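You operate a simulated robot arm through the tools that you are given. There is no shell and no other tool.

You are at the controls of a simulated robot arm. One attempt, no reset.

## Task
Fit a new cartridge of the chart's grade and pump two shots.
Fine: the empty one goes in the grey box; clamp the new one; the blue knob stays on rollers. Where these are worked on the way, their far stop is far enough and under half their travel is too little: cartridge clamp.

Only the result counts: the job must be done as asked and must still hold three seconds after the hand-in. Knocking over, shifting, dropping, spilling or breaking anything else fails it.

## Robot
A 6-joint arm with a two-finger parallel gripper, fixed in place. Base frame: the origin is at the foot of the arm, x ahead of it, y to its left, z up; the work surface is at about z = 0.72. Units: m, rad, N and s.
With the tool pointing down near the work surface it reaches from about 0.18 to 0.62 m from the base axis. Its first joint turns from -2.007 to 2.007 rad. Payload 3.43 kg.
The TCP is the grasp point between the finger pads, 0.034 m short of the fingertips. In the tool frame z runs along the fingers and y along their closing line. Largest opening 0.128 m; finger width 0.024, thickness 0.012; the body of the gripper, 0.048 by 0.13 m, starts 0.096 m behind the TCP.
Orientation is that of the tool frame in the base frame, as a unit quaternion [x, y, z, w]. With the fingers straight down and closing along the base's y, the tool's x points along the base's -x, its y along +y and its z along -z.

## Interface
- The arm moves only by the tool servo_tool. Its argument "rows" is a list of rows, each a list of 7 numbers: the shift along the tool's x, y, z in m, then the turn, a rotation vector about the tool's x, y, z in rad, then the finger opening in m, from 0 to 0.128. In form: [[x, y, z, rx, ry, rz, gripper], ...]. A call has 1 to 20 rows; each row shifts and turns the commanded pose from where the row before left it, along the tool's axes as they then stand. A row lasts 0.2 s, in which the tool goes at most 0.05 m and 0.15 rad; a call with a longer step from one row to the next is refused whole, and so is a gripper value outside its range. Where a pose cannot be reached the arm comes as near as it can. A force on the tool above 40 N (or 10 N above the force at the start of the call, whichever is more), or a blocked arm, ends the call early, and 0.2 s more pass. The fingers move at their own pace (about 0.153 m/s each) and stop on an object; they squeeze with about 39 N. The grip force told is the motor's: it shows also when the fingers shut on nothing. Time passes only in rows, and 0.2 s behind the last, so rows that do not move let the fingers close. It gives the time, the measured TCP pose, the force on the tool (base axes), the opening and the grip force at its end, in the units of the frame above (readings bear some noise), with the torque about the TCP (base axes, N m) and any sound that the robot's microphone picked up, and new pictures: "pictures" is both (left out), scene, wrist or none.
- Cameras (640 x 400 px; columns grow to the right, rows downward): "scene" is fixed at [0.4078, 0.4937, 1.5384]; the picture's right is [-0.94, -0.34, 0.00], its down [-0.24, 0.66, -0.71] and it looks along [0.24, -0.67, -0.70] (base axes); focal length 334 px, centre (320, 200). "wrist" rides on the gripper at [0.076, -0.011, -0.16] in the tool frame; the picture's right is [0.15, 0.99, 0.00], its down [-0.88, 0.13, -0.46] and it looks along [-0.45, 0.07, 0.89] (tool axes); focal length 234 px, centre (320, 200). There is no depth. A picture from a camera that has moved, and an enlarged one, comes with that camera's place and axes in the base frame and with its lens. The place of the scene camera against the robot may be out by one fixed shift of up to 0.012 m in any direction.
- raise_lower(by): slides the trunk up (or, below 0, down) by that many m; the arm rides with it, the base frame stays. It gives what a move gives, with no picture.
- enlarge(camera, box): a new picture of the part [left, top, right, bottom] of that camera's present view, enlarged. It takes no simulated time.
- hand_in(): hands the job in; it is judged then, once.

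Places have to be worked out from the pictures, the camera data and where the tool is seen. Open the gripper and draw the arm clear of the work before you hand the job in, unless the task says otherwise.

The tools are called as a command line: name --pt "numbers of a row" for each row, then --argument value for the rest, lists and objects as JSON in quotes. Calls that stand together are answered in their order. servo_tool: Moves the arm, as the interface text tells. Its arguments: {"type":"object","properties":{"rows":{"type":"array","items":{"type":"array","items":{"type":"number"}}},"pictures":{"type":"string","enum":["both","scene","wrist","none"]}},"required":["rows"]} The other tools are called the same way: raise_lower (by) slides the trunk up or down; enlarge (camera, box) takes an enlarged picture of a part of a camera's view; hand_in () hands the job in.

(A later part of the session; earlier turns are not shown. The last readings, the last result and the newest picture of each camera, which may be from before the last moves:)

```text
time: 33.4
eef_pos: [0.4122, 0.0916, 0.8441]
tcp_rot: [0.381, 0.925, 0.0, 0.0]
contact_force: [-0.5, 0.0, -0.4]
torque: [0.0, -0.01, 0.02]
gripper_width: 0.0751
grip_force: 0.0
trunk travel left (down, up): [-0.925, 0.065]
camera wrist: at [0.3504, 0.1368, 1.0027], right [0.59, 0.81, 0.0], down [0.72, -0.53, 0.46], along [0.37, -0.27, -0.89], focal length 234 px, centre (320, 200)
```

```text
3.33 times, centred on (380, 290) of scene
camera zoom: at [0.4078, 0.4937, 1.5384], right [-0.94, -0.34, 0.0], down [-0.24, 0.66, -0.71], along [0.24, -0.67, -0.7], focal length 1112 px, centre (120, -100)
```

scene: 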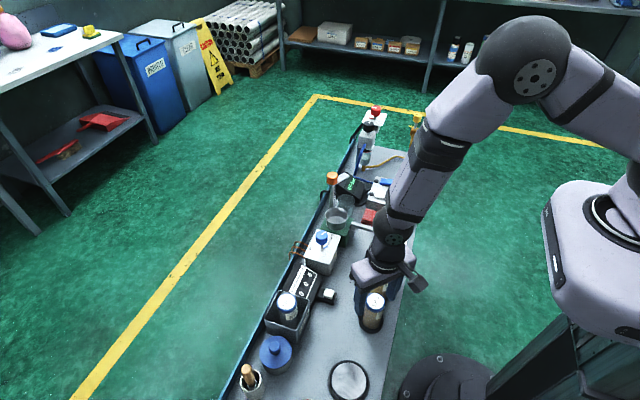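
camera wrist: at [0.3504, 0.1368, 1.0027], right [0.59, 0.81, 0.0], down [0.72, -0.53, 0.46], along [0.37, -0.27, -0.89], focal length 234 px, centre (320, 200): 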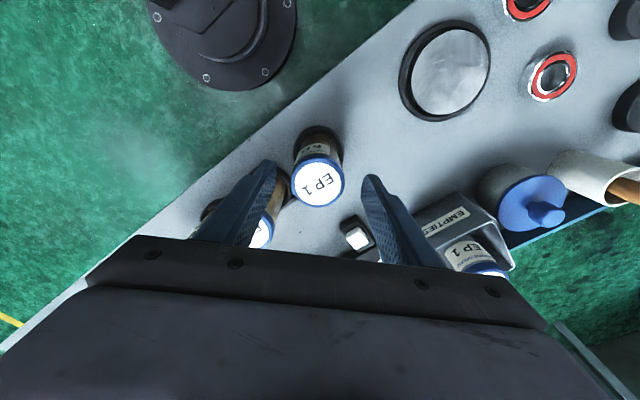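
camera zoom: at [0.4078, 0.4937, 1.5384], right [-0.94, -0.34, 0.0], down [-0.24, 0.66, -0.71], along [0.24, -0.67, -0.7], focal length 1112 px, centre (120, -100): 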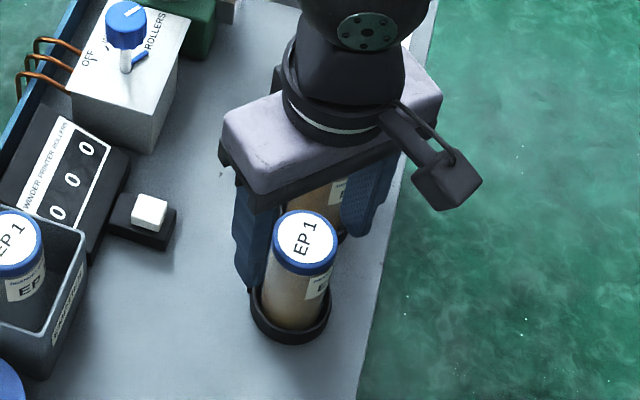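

The cap top resolves to about (0.4105, 0.091, 0.826), centred between the fingers. I lower to TCP z ≈ 0.815 and grip, the same depth as with the empty.

servo_tool --pt "0.0008 -0.0012 0.015 0 0 0 0.075" --pt "0 0 0.014 0 0 0 0.075" --pt "0 0 0 0 0 0 0.06" --pt "0 0 0 0 0 0 0.02" --pt "0 0 0 0 0 0 0.02" --pt "0 0 0 0 0 0 0.02" --pictures "both"

enlarge --camera "wrist" --box '[240, 130, 400, 230]'

```text
time: 34.8
eef_pos: [0.4104, 0.0906, 0.8139]
tcp_rot: [0.382, 0.924, 0.0, 0.0]
contact_force: [-0.1, -1.4, 0.0]
torque: [0.02, 0.06, -0.02]
gripper_width: 0.0449
grip_force: 39.3
trunk travel left (down, up): [-0.925, 0.065]
camera wrist: at [0.3489, 0.1364, 0.9739], right [0.59, 0.81, 0.0], down [0.72, -0.53, 0.46], along [0.37, -0.27, -0.89], focal length 234 px, centre (320, 200)
```

scene: 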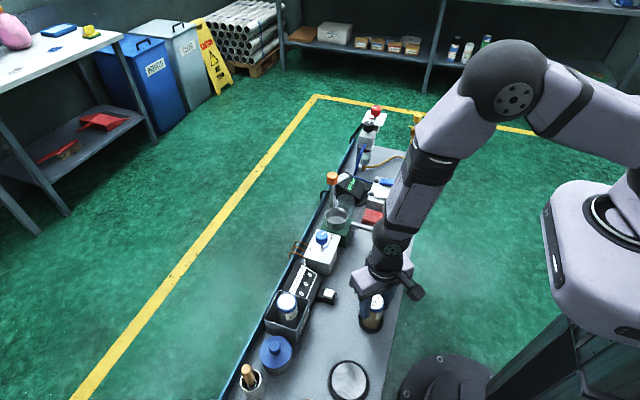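
wrist: 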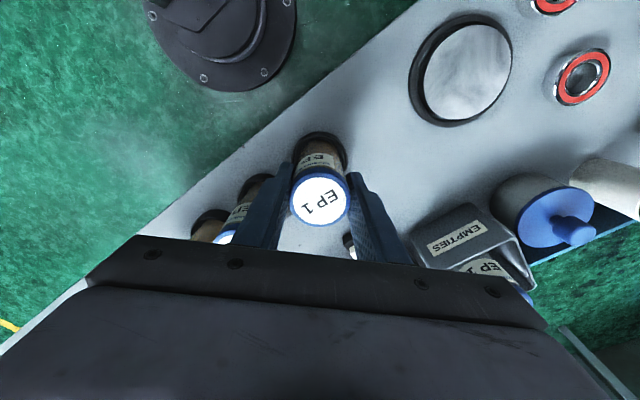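

```text
4.00 times, centred on (320, 180) of wrist
camera zoom: at [0.3489, 0.1364, 0.9739], right [0.59, 0.81, 0.0], down [0.72, -0.53, 0.46], along [0.37, -0.27, -0.89], focal length 937 px, centre (320, 280)
```

zoom: 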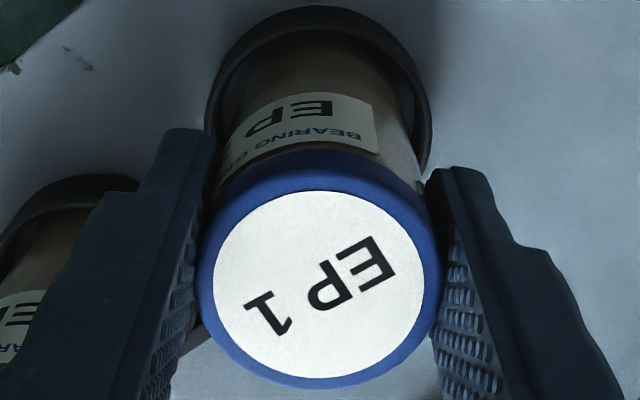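

Gripped at 0.0449 m with the cap centred as before. I lift straight out of the rack.

servo_tool --pt "0 0 -0.01 0 0 0 0.02" --pt "0 0 -0.015 0 0 0 0.02" --pt "0 0 -0.025 0 0 0 0.02" --pt "0 0 -0.04 0 0 0 0.02" --pt "0 0 -0.045 0 0 0 0.02" --pt "0 0 -0.045 0 0 0 0.02" --pt "0 0 -0.02 0 0 0 0.02" --pt "0 0 0 0 0 0 0.02" --pictures "both"

enlarge --camera "scene" --box '[310, 200, 440, 340]'

```text
time: 36.6
eef_pos: [0.4118, 0.0904, 1.0152]
tcp_rot: [0.381, 0.924, 0.0, -0.001]
contact_force: [0.9, 0.4, -1.1]
torque: [0.02, 0.01, 0.0]
gripper_width: 0.0449
grip_force: 39.4
trunk travel left (down, up): [-0.925, 0.065]
camera wrist: at [0.3491, 0.1362, 1.1745], right [0.59, 0.81, 0.0], down [0.72, -0.53, 0.46], along [0.37, -0.27, -0.89], focal length 234 px, centre (320, 200)
```

scene: 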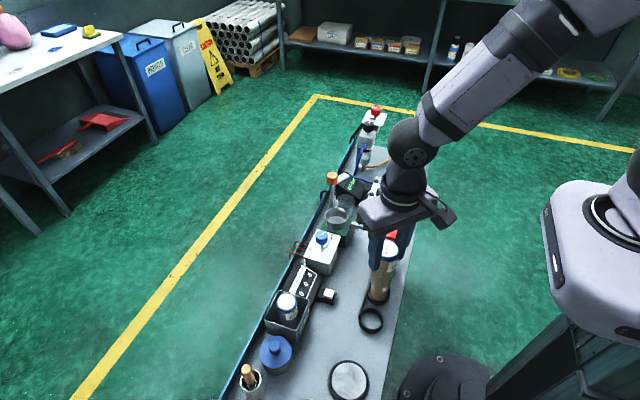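
wrist: 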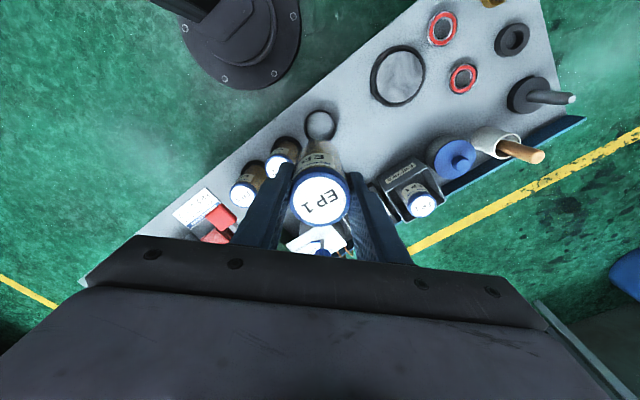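

```text
2.86 times, centred on (375, 270) of scene
camera zoom: at [0.4078, 0.4937, 1.5384], right [-0.94, -0.34, 0.0], down [-0.24, 0.66, -0.71], along [0.24, -0.67, -0.7], focal length 954 px, centre (163, 0)
```

zoom: 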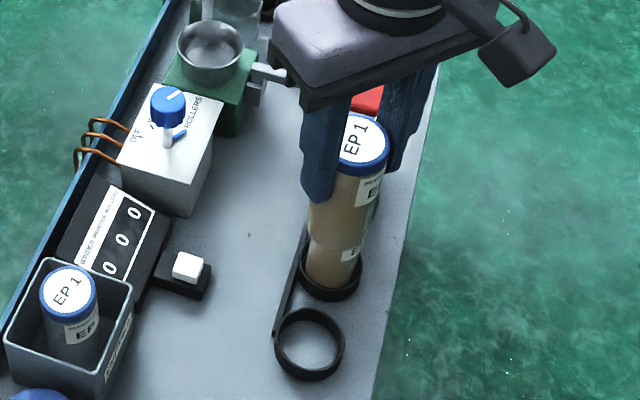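

EP 1 is out of the rack, and the others are undisturbed. I carry it over the pump cup at (0.5845, -0.1495).

servo_tool --pt "-0.04166 -0.00694 0 0 0 0 0.02" --pt "-0.04166 -0.00694 0 0 0 0 0.02" --pt "-0.04166 -0.00694 0 0 0 0 0.02" --pt "-0.04166 -0.00694 0 0 0 0 0.02" --pt "-0.04166 -0.00694 0 0 0 0 0.02" --pt "-0.04166 -0.00694 0 0 0 0 0.02" --pt "-0.04166 -0.00694 0 0 0 0 0.02" --pt "0 0 0 0 0 0 0.02" --pt "0 0 0 0 0 0 0.02" --pictures "both"

enlarge --camera "scene" --box '[290, 120, 410, 250]'

enlarge --camera "wrist" --box '[240, 110, 400, 230]'

```text
time: 38.6
eef_pos: [0.584, -0.1504, 1.0142]
tcp_rot: [0.381, 0.925, 0.001, -0.001]
contact_force: [0.4, 0.1, 0.6]
torque: [0.05, 0.01, -0.02]
gripper_width: 0.0448
grip_force: 39.2
trunk travel left (down, up): [-0.925, 0.065]
camera wrist: at [0.5234, -0.1051, 1.1734], right [0.59, 0.81, 0.0], down [0.72, -0.53, 0.45], along [0.37, -0.27, -0.89], focal length 234 px, centre (320, 200)
```

scene: 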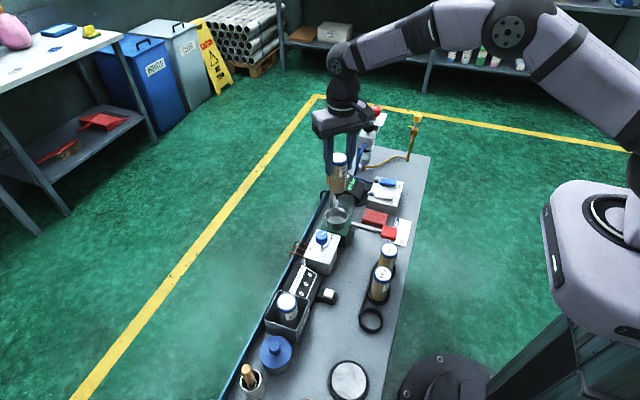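
wrist: 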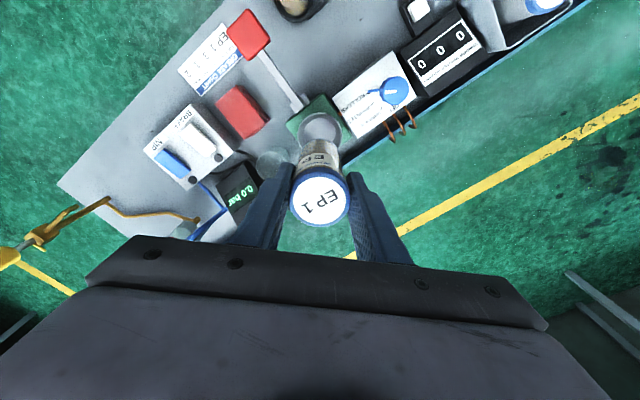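

```text
3.08 times, centred on (350, 185) of scene
camera zoom: at [0.4078, 0.4937, 1.5384], right [-0.94, -0.34, 0.0], down [-0.24, 0.66, -0.71], along [0.24, -0.67, -0.7], focal length 1027 px, centre (228, 246)
```

zoom: 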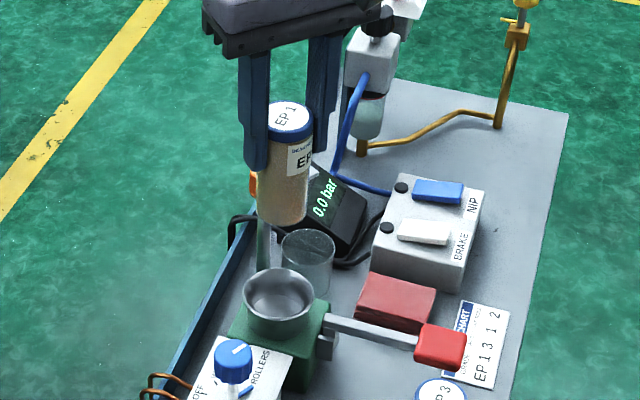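

```text
3.33 times, centred on (320, 170) of wrist
camera zoom: at [0.5234, -0.1051, 1.1734], right [0.59, 0.81, 0.0], down [0.72, -0.53, 0.45], along [0.37, -0.27, -0.89], focal length 781 px, centre (320, 300)
```

zoom: 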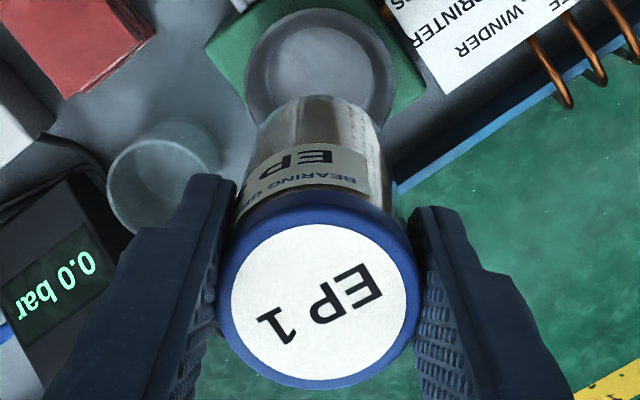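

The cartridge hangs directly over the cup. I correct by 1 mm and lower it into the cup, then check.

servo_tool --pt "0.0003 0.001 0.03 0 0 0 0.02" --pt "0 0 0.03 0 0 0 0.02" --pt "0 0 0.025 0 0 0 0.02" --pt "0 0 0.015 0 0 0 0.02" --pt "0 0 0.01 0 0 0 0.02" --pt "0 0 0.01 0 0 0 0.02" --pt "0 0 0 0 0 0 0.02" --pictures "both"

enlarge --camera "scene" --box '[290, 150, 390, 250]'

enlarge --camera "wrist" --box '[240, 110, 400, 230]'

```text
time: 40.2
eef_pos: [0.5851, -0.148, 0.8957]
tcp_rot: [0.38, 0.925, 0.0, 0.0]
contact_force: [0.7, 0.0, -1.8]
torque: [-0.01, 0.01, -0.01]
gripper_width: 0.0449
grip_force: 38.8
trunk travel left (down, up): [-0.925, 0.065]
camera wrist: at [0.523, -0.1033, 1.0541], right [0.59, 0.81, 0.0], down [0.72, -0.53, 0.46], along [0.37, -0.27, -0.89], focal length 234 px, centre (320, 200)
```

scene: 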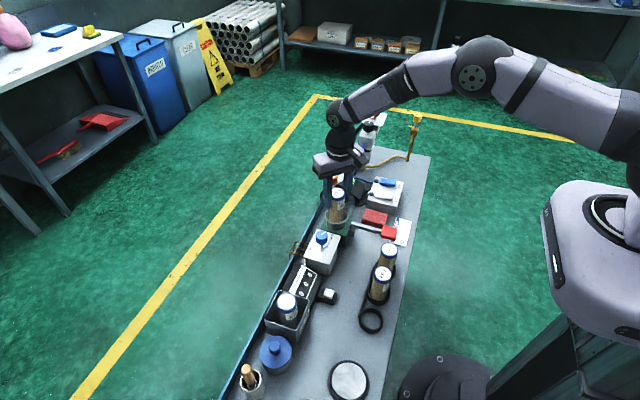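
wrist: 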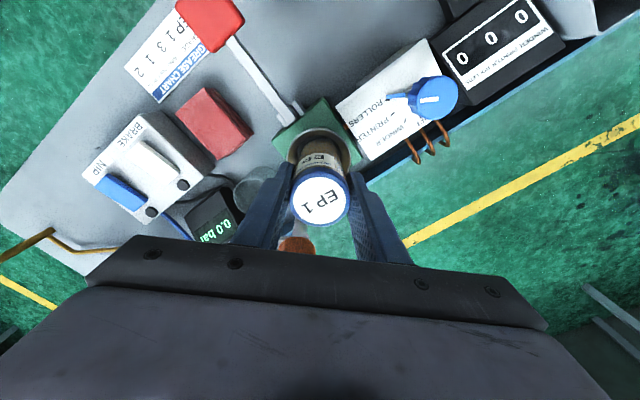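

```text
4.00 times, centred on (340, 200) of scene
camera zoom: at [0.4078, 0.4937, 1.5384], right [-0.94, -0.34, 0.0], down [-0.24, 0.66, -0.71], along [0.24, -0.67, -0.7], focal length 1335 px, centre (240, 200)
```

zoom: 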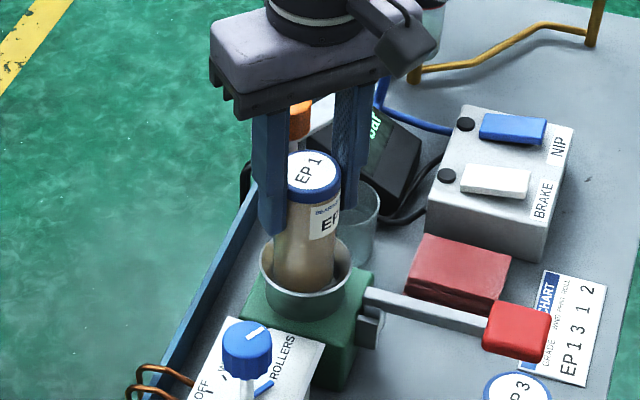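

```text
3.33 times, centred on (320, 170) of wrist
camera zoom: at [0.523, -0.1033, 1.0541], right [0.59, 0.81, 0.0], down [0.72, -0.53, 0.46], along [0.37, -0.27, -0.89], focal length 781 px, centre (320, 300)
```

zoom: 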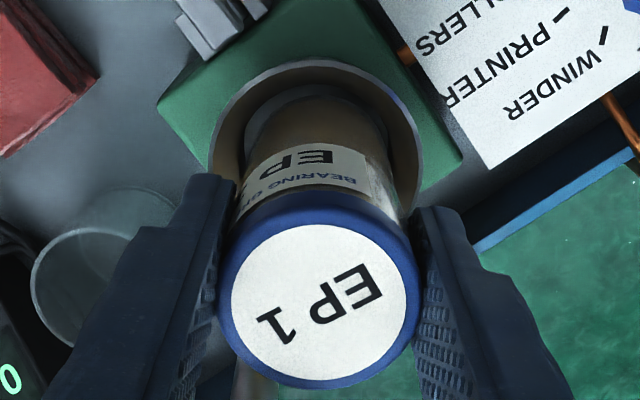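

The cartridge is entering the cup centred. I lower the last centimetres in small steps until it seats.

servo_tool --pt "0 -0.0005 0.008 0 0 0 0.02" --pt "0 0 0.006 0 0 0 0.02" --pt "0 0 0.004 0 0 0 0.02" --pt "0 0 0 0 0 0 0.02" --pictures "none"

servo_tool --pt "0 0 0.003 0 0 0 0.02" --pt "0 0 0.003 0 0 0 0.02" --pt "0 0 0 0 0 0 0.02" --pictures "both"

```text
time: 41.2
eef_pos: [0.5842, -0.1499, 0.8781]
tcp_rot: [0.381, 0.925, 0.0, 0.0]
contact_force: [-1.1, 0.0, 2.1]
torque: [0.03, 0.11, 0.05]
gripper_width: 0.0446
grip_force: 38.2
trunk travel left (down, up): [-0.925, 0.065]
```

```text
time: 42.0
eef_pos: [0.584, -0.1483, 0.8743]
tcp_rot: [0.381, 0.925, 0.001, 0.005]
contact_force: [-2.2, -2.8, 29.2]
torque: [-0.36, 0.08, 0.2]
gripper_width: 0.0449
grip_force: 39.3
trunk travel left (down, up): [-0.925, 0.065]
camera wrist: at [0.521, -0.1034, 1.0338], right [0.59, 0.81, 0.0], down [0.71, -0.53, 0.46], along [0.38, -0.27, -0.89], focal length 234 px, centre (320, 200)
```

scene: 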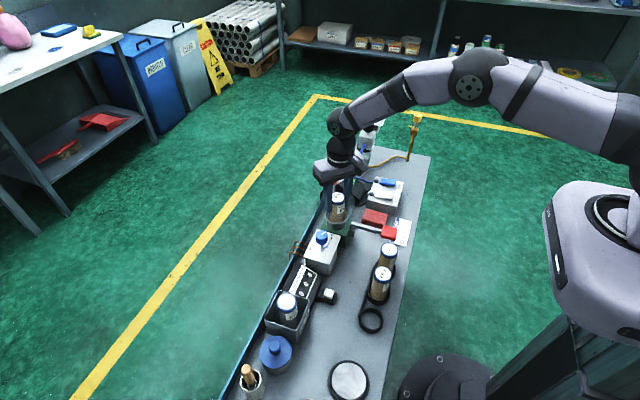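
wrist: 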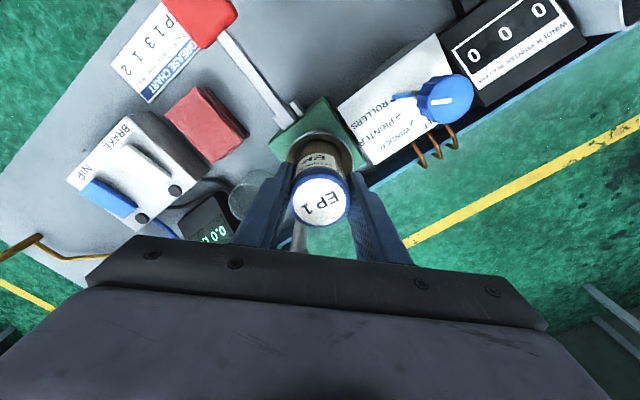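

The force rose to 29 N at TCP z 0.8743, about where the empty had been gripped (0.873). I look closely to see whether it is fully seated.

enlarge --camera "wrist" --box '[240, 110, 400, 230]'

enlarge --camera "scene" --box '[300, 170, 380, 240]'

```text
3.33 times, centred on (320, 170) of wrist
camera zoom: at [0.521, -0.1034, 1.0338], right [0.59, 0.81, 0.0], down [0.71, -0.53, 0.46], along [0.38, -0.27, -0.89], focal length 781 px, centre (320, 300)
```

zoom: 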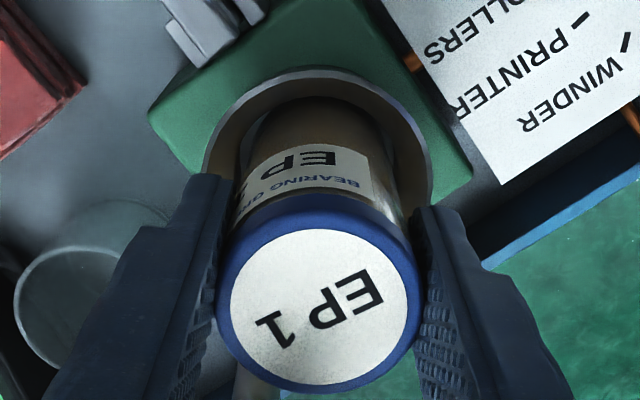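

```text
5.71 times, centred on (340, 205) of scene
camera zoom: at [0.4078, 0.4937, 1.5384], right [-0.94, -0.34, 0.0], down [-0.24, 0.66, -0.71], along [0.24, -0.67, -0.7], focal length 1907 px, centre (206, 171)
```

zoom: 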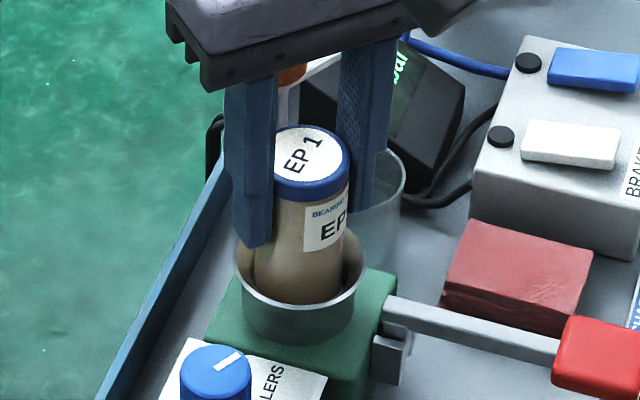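

The cap sits at the same image height as the empty did, so it is seated. I relieve the push, open the fingers and rise clear.

servo_tool --pt "0 0 -0.002 0 0 0 0.02" --pt "0 0 0 0 0 0 0.06" --pt "0 0 0 0 0 0 0.075" --pt "0 0 -0.02 0 0 0 0.075" --pt "0 0 -0.03 0 0 0 0.075" --pt "0 0 -0.04 0 0 0 0.075" --pt "0 0 -0.04 0 0 0 0.075" --pt "0 0 0 0 0 0 0.075" --pictures "both"

enlarge --camera "scene" --box '[290, 160, 390, 240]'

enlarge --camera "wrist" --box '[240, 110, 400, 230]'

```text
time: 43.8
eef_pos: [0.5842, -0.1483, 1.0043]
tcp_rot: [0.381, 0.925, 0.001, 0.0]
contact_force: [0.1, -0.6, -0.2]
torque: [-0.03, -0.03, 0.01]
gripper_width: 0.0748
grip_force: 0.0
trunk travel left (down, up): [-0.925, 0.065]
camera wrist: at [0.5224, -0.1031, 1.1633], right [0.59, 0.81, 0.0], down [0.72, -0.53, 0.46], along [0.37, -0.27, -0.89], focal length 234 px, centre (320, 200)
```

scene: 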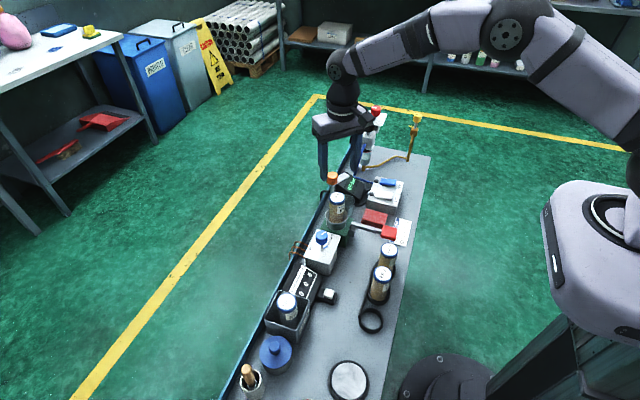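
wrist: 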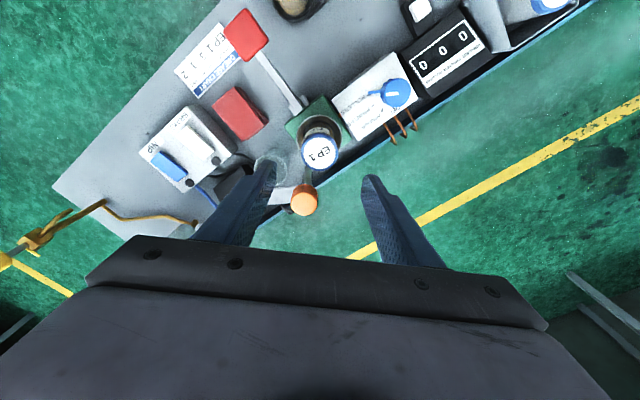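

```text
5.00 times, centred on (340, 200) of scene
camera zoom: at [0.4078, 0.4937, 1.5384], right [-0.94, -0.34, 0.0], down [-0.24, 0.66, -0.71], along [0.24, -0.67, -0.7], focal length 1669 px, centre (220, 200)
```

zoom: 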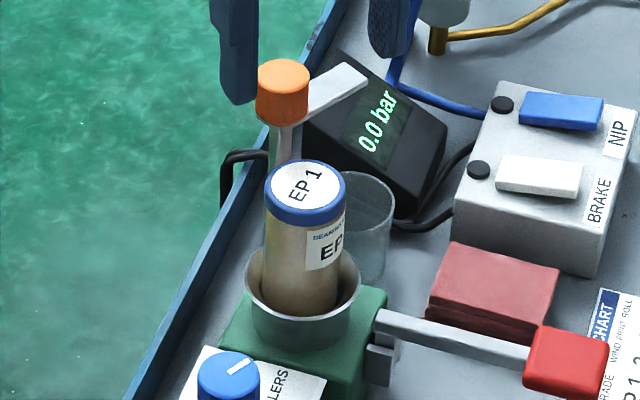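

```text
3.33 times, centred on (320, 170) of wrist
camera zoom: at [0.5224, -0.1031, 1.1633], right [0.59, 0.81, 0.0], down [0.72, -0.53, 0.46], along [0.37, -0.27, -0.89], focal length 781 px, centre (320, 300)
```

zoom: 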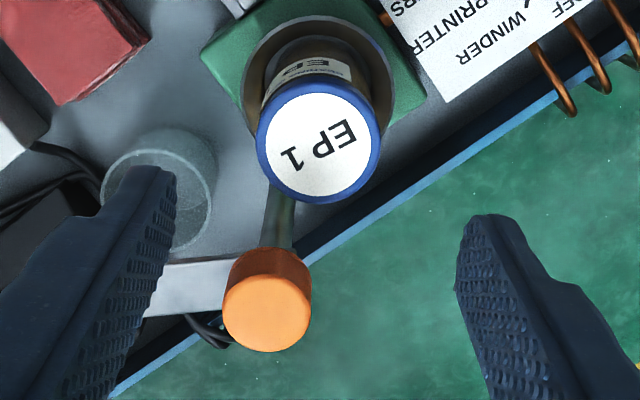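

The new cartridge stands seated at (0.585, -0.149). From the earlier grip data the knob axis is at (0.615, -0.194), so I turn the wrist to about -1.1 rad and go over the knob to swing the clamp shut.

servo_tool --pt "0 0 0 0 0 -0.1446 0.06" --pt "0 0 0 0 0 -0.1446 0.06" --pt "0 0 0 0 0 -0.1446 0.06" --pt "0 0 0 0 0 -0.1446 0.06" --pt "0 0 0 0 0 -0.1446 0.06" --pt "0 0 0 0 0 -0.1446 0.06" --pt "0 0 0 0 0 -0.1446 0.06" --pt "0 0 0 0 0 -0.1446 0.06" --pt "0 0 0 0 0 -0.1446 0.06" --pt "0 0 0 0 0 -0.1446 0.06" --pt "0 0 0 0 0 -0.1446 0.06" --pt "0 0 0 0 0 -0.1446 0.06" --pt "0 0 0 0 0 -0.1446 0.06" --pt "0.01335 -0.0241 0 0 0 0 0.05" --pt "0.01335 -0.0241 0 0 0 0 0.05" --pt "0 0 0.03 0 0 0 0.05" --pt "0 0 0 0 0 0 0.05" --pictures "both"

enlarge --camera "wrist" --box '[240, 110, 400, 230]'

enlarge --camera "scene" --box '[290, 140, 390, 220]'

```text
time: 47.4
eef_pos: [0.6146, -0.1938, 0.973]
tcp_rot: [-0.522, 0.853, 0.0, 0.0]
contact_force: [-0.3, -0.2, 0.5]
torque: [-0.01, 0.0, 0.01]
gripper_width: 0.0502
grip_force: 0.0
trunk travel left (down, up): [-0.925, 0.065]
camera wrist: at [0.5899, -0.2671, 1.1326], right [-0.95, 0.32, 0.0], down [0.29, 0.84, 0.46], along [0.15, 0.43, -0.89], focal length 234 px, centre (320, 200)
```

scene: 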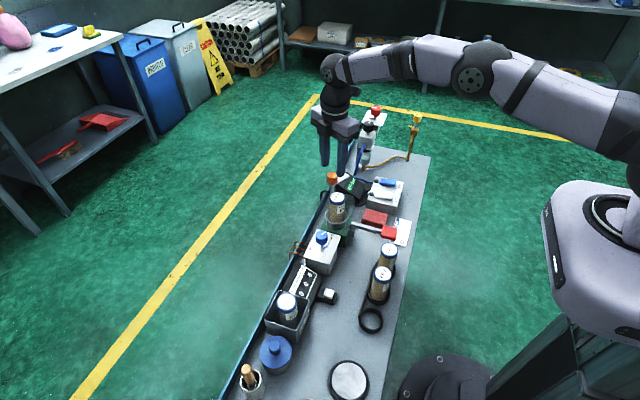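
wrist: 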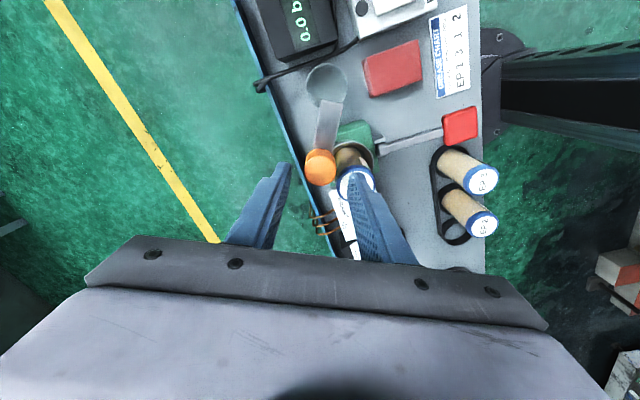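

```text
3.33 times, centred on (320, 170) of wrist
camera zoom: at [0.5899, -0.2671, 1.1326], right [-0.95, 0.32, 0.0], down [0.29, 0.84, 0.46], along [0.15, 0.43, -0.89], focal length 781 px, centre (320, 300)
```

zoom: 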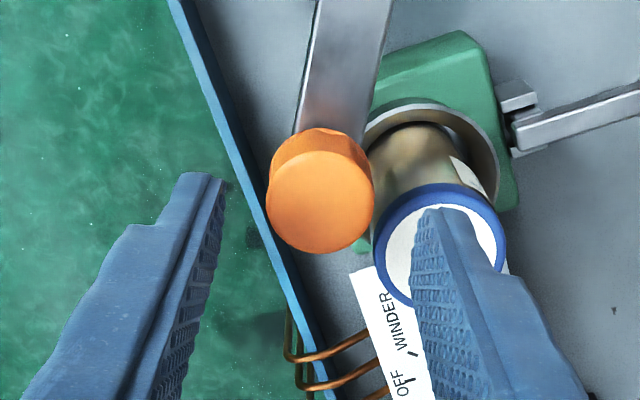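

```text
5.00 times, centred on (340, 180) of scene
camera zoom: at [0.4078, 0.4937, 1.5384], right [-0.94, -0.34, 0.0], down [-0.24, 0.66, -0.71], along [0.24, -0.67, -0.7], focal length 1669 px, centre (220, 300)
```

zoom: 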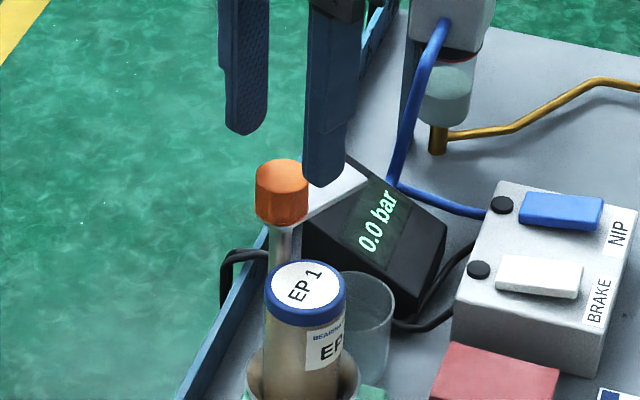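

The knob is centred between the fingers. I lower to z ≈ 0.943, with tips still well above the cap, and close on it.

servo_tool --pt "0 0 0.015 0 0 0 0.05" --pt "0 0 0.015 0 0 0 0.05" --pt "0 0 0 0 0 0 0.03" --pt "0 0 0 0 0 0 0.0" --pt "0 0 0 0 0 0 0.0" --pictures "wrist"

enlarge --camera "wrist" --box '[240, 110, 400, 230]'

```text
time: 48.6
eef_pos: [0.6146, -0.194, 0.943]
tcp_rot: [-0.522, 0.853, 0.001, 0.0]
contact_force: [-2.3, 1.0, -2.9]
torque: [0.0, 0.01, -0.02]
gripper_width: 0.0311
grip_force: 45.0
trunk travel left (down, up): [-0.925, 0.065]
camera wrist: at [0.59, -0.2674, 1.102], right [-0.95, 0.32, 0.0], down [0.29, 0.84, 0.46], along [0.15, 0.43, -0.89], focal length 234 px, centre (320, 200)
```

wrist: 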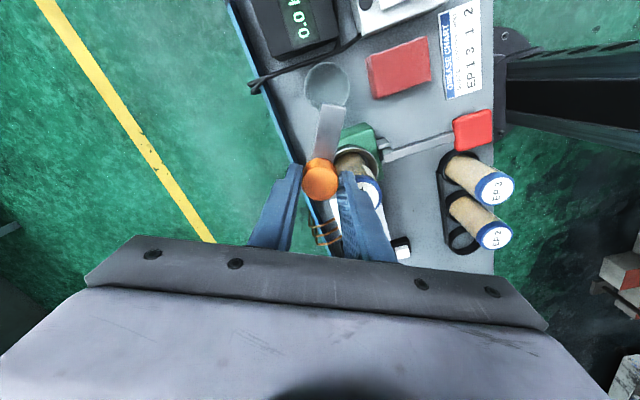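

```text
3.33 times, centred on (320, 170) of wrist
camera zoom: at [0.59, -0.2674, 1.102], right [-0.95, 0.32, 0.0], down [0.29, 0.84, 0.46], along [0.15, 0.43, -0.89], focal length 781 px, centre (320, 300)
```

zoom: 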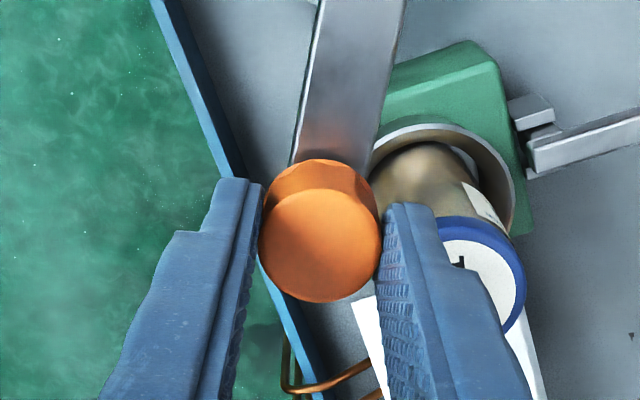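

The knob is gripped with little side force. I twist clockwise about 1.2 rad first and check that the bar follows.

servo_tool --pt "0 0 0 0 0 0.12 0.0" --pt "0 0 0 0 0 0.12 0.0" --pt "0 0 0 0 0 0.12 0.0" --pt "0 0 0 0 0 0.12 0.0" --pt "0 0 0 0 0 0.12 0.0" --pt "0 0 0 0 0 0.12 0.0" --pt "0 0 0 0 0 0.12 0.0" --pt "0 0 0 0 0 0.12 0.0" --pt "0 0 0 0 0 0.12 0.0" --pt "0 0 0 0 0 0 0.0" --pictures "both"

enlarge --camera "scene" --box '[290, 150, 390, 230]'

enlarge --camera "wrist" --box '[240, 110, 400, 230]'

```text
time: 50.8
eef_pos: [0.6143, -0.1946, 0.9431]
tcp_rot: [-0.008, 1.0, 0.0, -0.001]
contact_force: [-6.6, 2.4, -7.8]
torque: [0.06, 0.21, 0.0]
gripper_width: 0.0313
grip_force: 45.4
trunk travel left (down, up): [-0.925, 0.065]
camera wrist: at [0.5389, -0.2068, 1.1022], right [-0.16, 0.99, 0.0], down [0.88, 0.14, 0.45], along [0.45, 0.07, -0.89], focal length 234 px, centre (320, 200)
```

scene: 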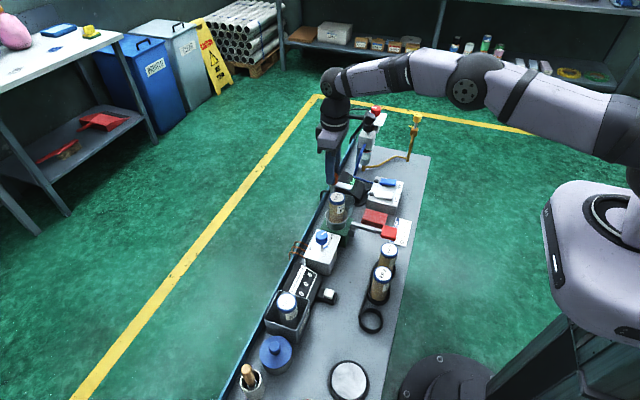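
wrist: 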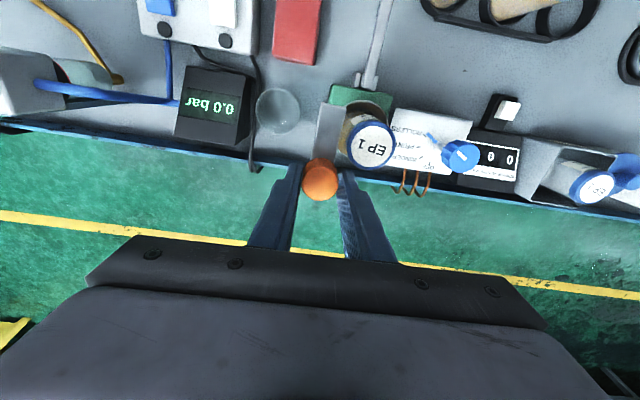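

```text
5.00 times, centred on (340, 190) of scene
camera zoom: at [0.4078, 0.4937, 1.5384], right [-0.94, -0.34, 0.0], down [-0.24, 0.66, -0.71], along [0.24, -0.67, -0.7], focal length 1669 px, centre (220, 250)
```

zoom: 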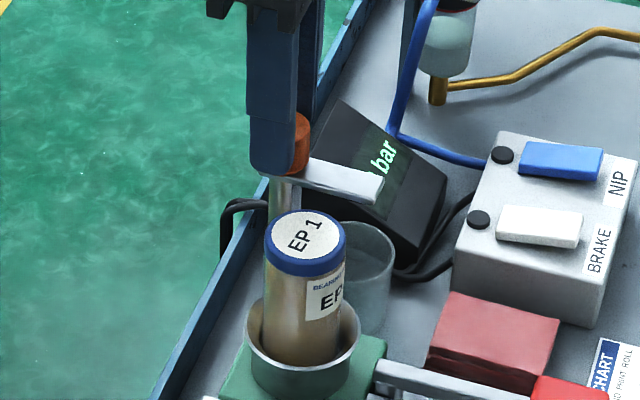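

```text
3.33 times, centred on (320, 170) of wrist
camera zoom: at [0.5389, -0.2068, 1.1022], right [-0.16, 0.99, 0.0], down [0.88, 0.14, 0.45], along [0.45, 0.07, -0.89], focal length 781 px, centre (320, 300)
```

zoom: 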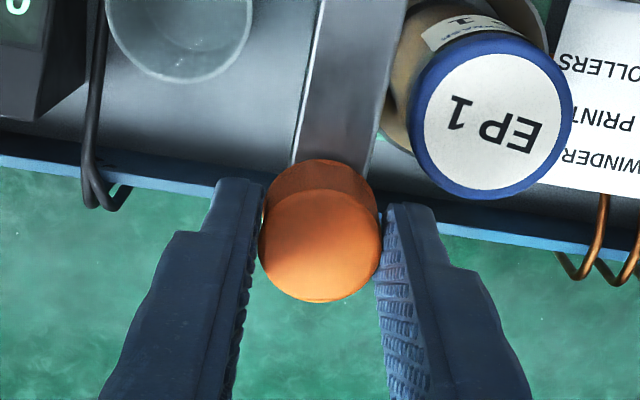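

The bar follows and now points toward the base. I continue to swing it over the cap.

servo_tool --pt "0 0 0 0 0 0.12 0.0" --pt "0 0 0 0 0 0.12 0.0" --pt "0 0 0 0 0 0.12 0.0" --pt "0 0 0 0 0 0.12 0.0" --pt "0 0 0 0 0 0.12 0.0" --pt "0 0 0 0 0 0 0.0" --pictures "both"

enlarge --camera "scene" --box '[290, 150, 390, 230]'

enlarge --camera "wrist" --box '[240, 110, 400, 230]'

```text
time: 52.2
eef_pos: [0.6152, -0.1944, 0.9429]
tcp_rot: [0.289, 0.957, 0.001, -0.001]
contact_force: [-8.0, 2.3, -8.3]
torque: [0.36, 0.56, 0.01]
gripper_width: 0.0308
grip_force: 44.7
trunk travel left (down, up): [-0.925, 0.065]
camera wrist: at [0.5451, -0.1617, 1.1022], right [0.42, 0.91, 0.0], down [0.81, -0.38, 0.45], along [0.41, -0.19, -0.89], focal length 234 px, centre (320, 200)
```

scene: 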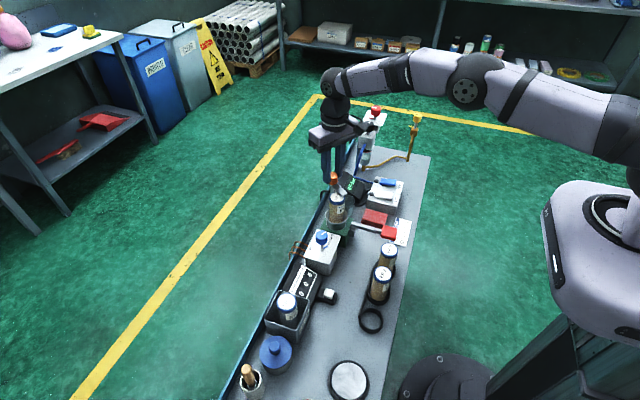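
wrist: 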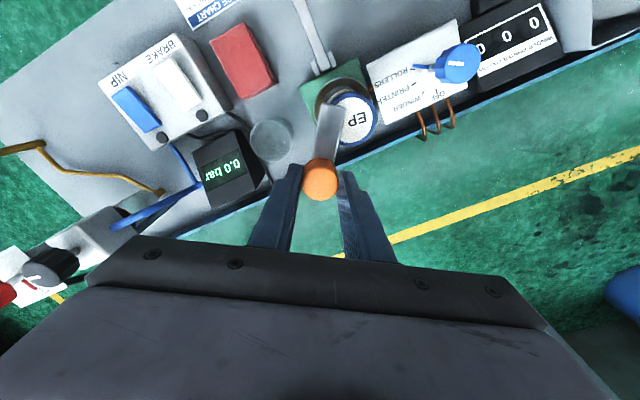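

```text
5.00 times, centred on (340, 190) of scene
camera zoom: at [0.4078, 0.4937, 1.5384], right [-0.94, -0.34, 0.0], down [-0.24, 0.66, -0.71], along [0.24, -0.67, -0.7], focal length 1669 px, centre (220, 250)
```

zoom: 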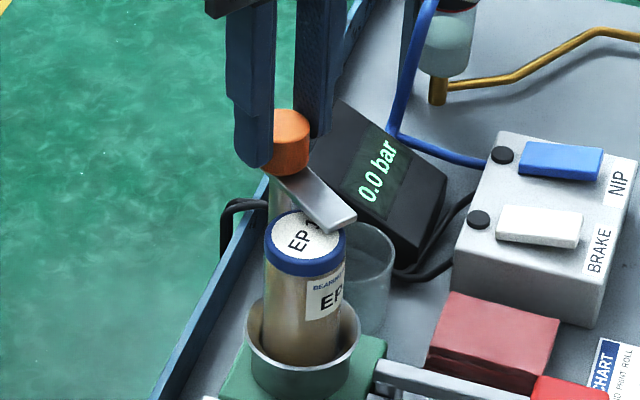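

```text
3.33 times, centred on (320, 170) of wrist
camera zoom: at [0.5451, -0.1617, 1.1022], right [0.42, 0.91, 0.0], down [0.81, -0.38, 0.45], along [0.41, -0.19, -0.89], focal length 781 px, centre (320, 300)
```

zoom: 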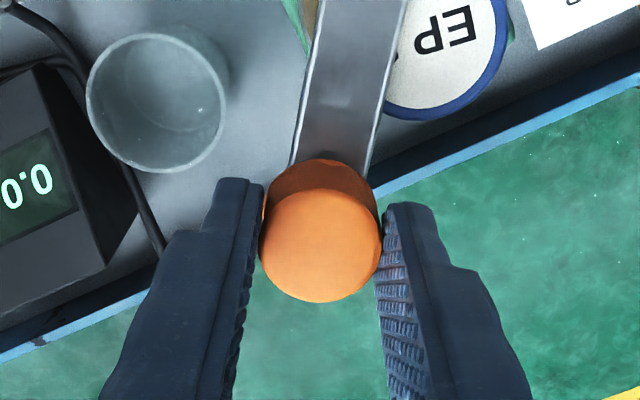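

The bar passes over the cap without disturbing the cartridge. I continue to the closed stop, about 0.4 rad more plus a little to feel it.

servo_tool --pt "0 0 0 0 0 0.1 0.0" --pt "0 0 0 0 0 0.1 0.0" --pt "0 0 0 0 0 0.1 0.0" --pt "0 0 0 0 0 0.1 0.0" --pt "0 0 0 0 0 0.08 0.0" --pt "0 0 0 0 0 0 0.0" --pictures "both"

enlarge --camera "scene" --box '[290, 150, 390, 230]'

enlarge --camera "wrist" --box '[240, 110, 400, 230]'

```text
time: 53.6
eef_pos: [0.6165, -0.1951, 0.9436]
tcp_rot: [0.509, 0.861, 0.0, 0.001]
contact_force: [-4.0, -0.9, -10.2]
torque: [-0.44, -0.08, 0.16]
gripper_width: 0.031
grip_force: 44.7
trunk travel left (down, up): [-0.925, 0.065]
camera wrist: at [0.5687, -0.1346, 1.1022], right [0.8, 0.61, 0.0], down [0.54, -0.71, 0.46], along [0.28, -0.36, -0.89], focal length 234 px, centre (320, 200)
```

scene: 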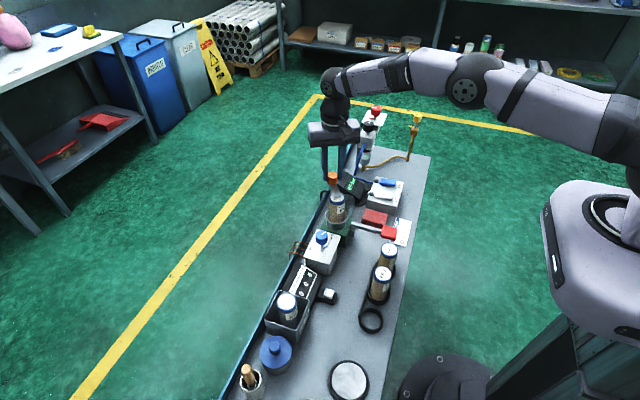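
wrist: 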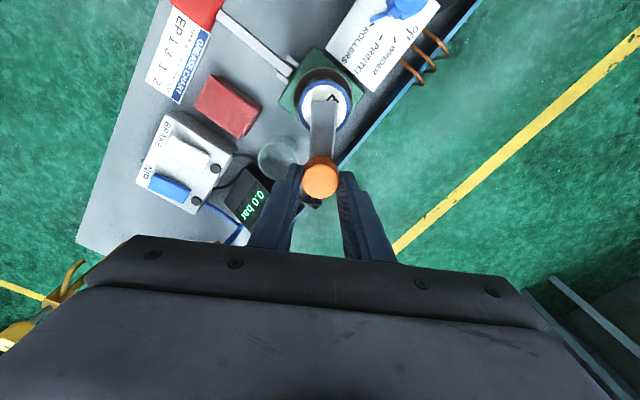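

```text
5.00 times, centred on (340, 190) of scene
camera zoom: at [0.4078, 0.4937, 1.5384], right [-0.94, -0.34, 0.0], down [-0.24, 0.66, -0.71], along [0.24, -0.67, -0.7], focal length 1669 px, centre (220, 250)
```

zoom: 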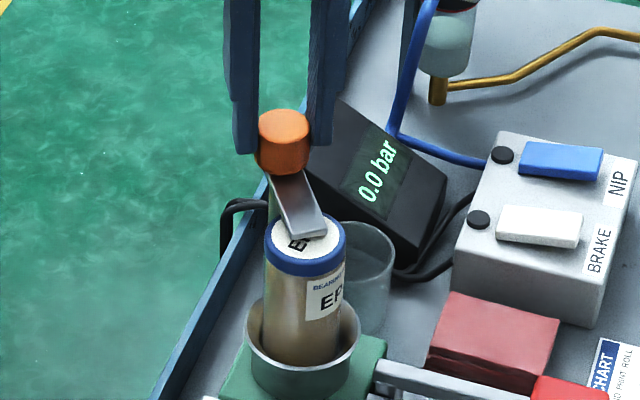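

```text
3.33 times, centred on (320, 170) of wrist
camera zoom: at [0.5687, -0.1346, 1.1022], right [0.8, 0.61, 0.0], down [0.54, -0.71, 0.46], along [0.28, -0.36, -0.89], focal length 781 px, centre (320, 300)
```

zoom: 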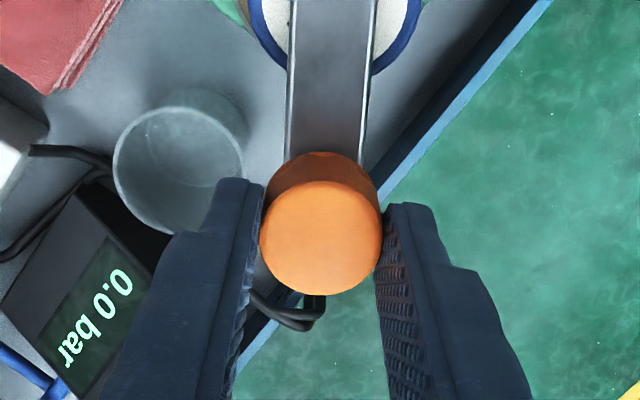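

The bar end is back at its original closed image position. I twist a touch more to be sure it is on the stop.

servo_tool --pt "0 0 0 0 0 0.08 0.0" --pt "0 0 0 0 0 0.08 0.0" --pt "0 0 0 0 0 0 0.0" --pictures "scene"

enlarge --camera "scene" --box '[290, 150, 390, 230]'

```text
time: 54.4
eef_pos: [0.6167, -0.1954, 0.9434]
tcp_rot: [0.575, 0.818, 0.0, 0.001]
contact_force: [-1.9, -5.2, -3.4]
torque: [-0.38, 0.13, 0.66]
gripper_width: 0.031
grip_force: 45.5
trunk travel left (down, up): [-0.925, 0.065]
```

scene: 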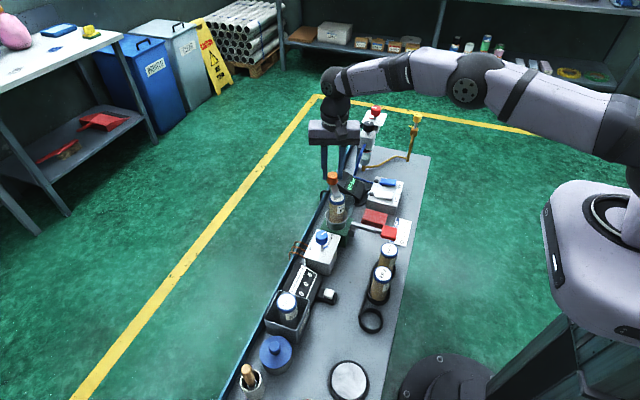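

```text
5.00 times, centred on (340, 190) of scene
camera zoom: at [0.4078, 0.4937, 1.5384], right [-0.94, -0.34, 0.0], down [-0.24, 0.66, -0.71], along [0.24, -0.67, -0.7], focal length 1669 px, centre (220, 250)
```

zoom: 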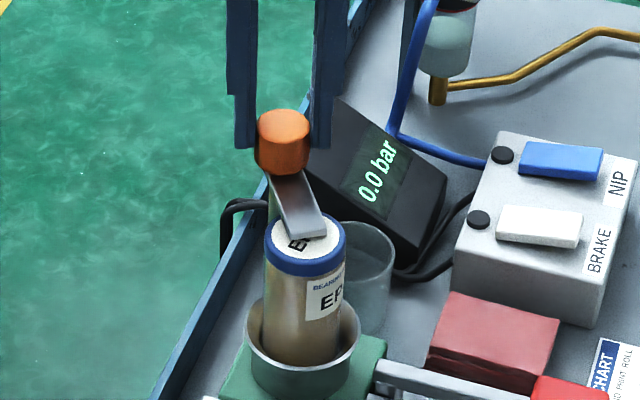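

Torque 0.66 N m with no bar movement, so the clamp is firmly on its closed stop. I open, rise, and start turning the wrist back to the starting orientation.

servo_tool --pt "0 0 0 0 0 0 0.05" --pt "0 0 0 0 0 0 0.05" --pt "0 0 -0.03 0 0 0 0.05" --pt "0 0 -0.04 0 0 0 0.05" --pt "0 0 0 0 0 -0.138 0.05" --pt "0 0 0 0 0 -0.138 0.05" --pt "0 0 0 0 0 -0.138 0.05" --pt "0 0 0 0 0 -0.138 0.05" --pt "0 0 0 0 0 -0.138 0.05" --pt "0 0 0 0 0 -0.138 0.05" --pt "0 0 0 0 0 -0.138 0.05" --pt "0 0 0 0 0 -0.138 0.05" --pt "0 0 0 0 0 -0.118 0.05" --pt "0 0 0 0 0 0 0.05" --pictures "both"

enlarge --camera "scene" --box '[290, 150, 430, 260]'

```text
time: 57.4
eef_pos: [0.6152, -0.193, 1.0134]
tcp_rot: [0.001, 1.0, -0.001, 0.0]
contact_force: [0.6, 0.3, -0.4]
torque: [-0.02, -0.01, -0.03]
gripper_width: 0.0499
grip_force: 0.1
trunk travel left (down, up): [-0.925, 0.065]
camera wrist: at [0.5391, -0.2057, 1.1728], right [-0.15, 0.99, 0.0], down [0.88, 0.13, 0.46], along [0.45, 0.07, -0.89], focal length 234 px, centre (320, 200)
```

scene: 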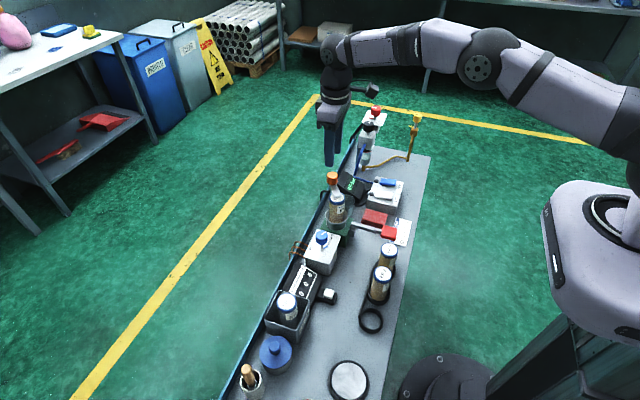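
wrist: 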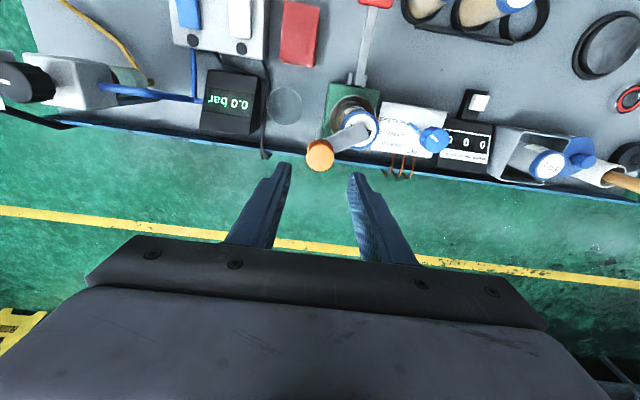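

```text
3.64 times, centred on (360, 205) of scene
camera zoom: at [0.4078, 0.4937, 1.5384], right [-0.94, -0.34, 0.0], down [-0.24, 0.66, -0.71], along [0.24, -0.67, -0.7], focal length 1214 px, centre (174, 182)
```

zoom: 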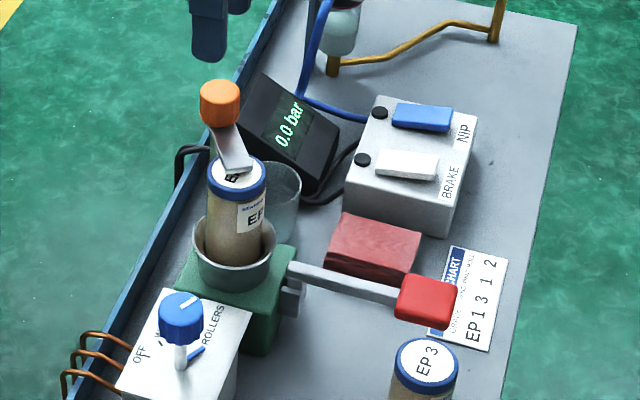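

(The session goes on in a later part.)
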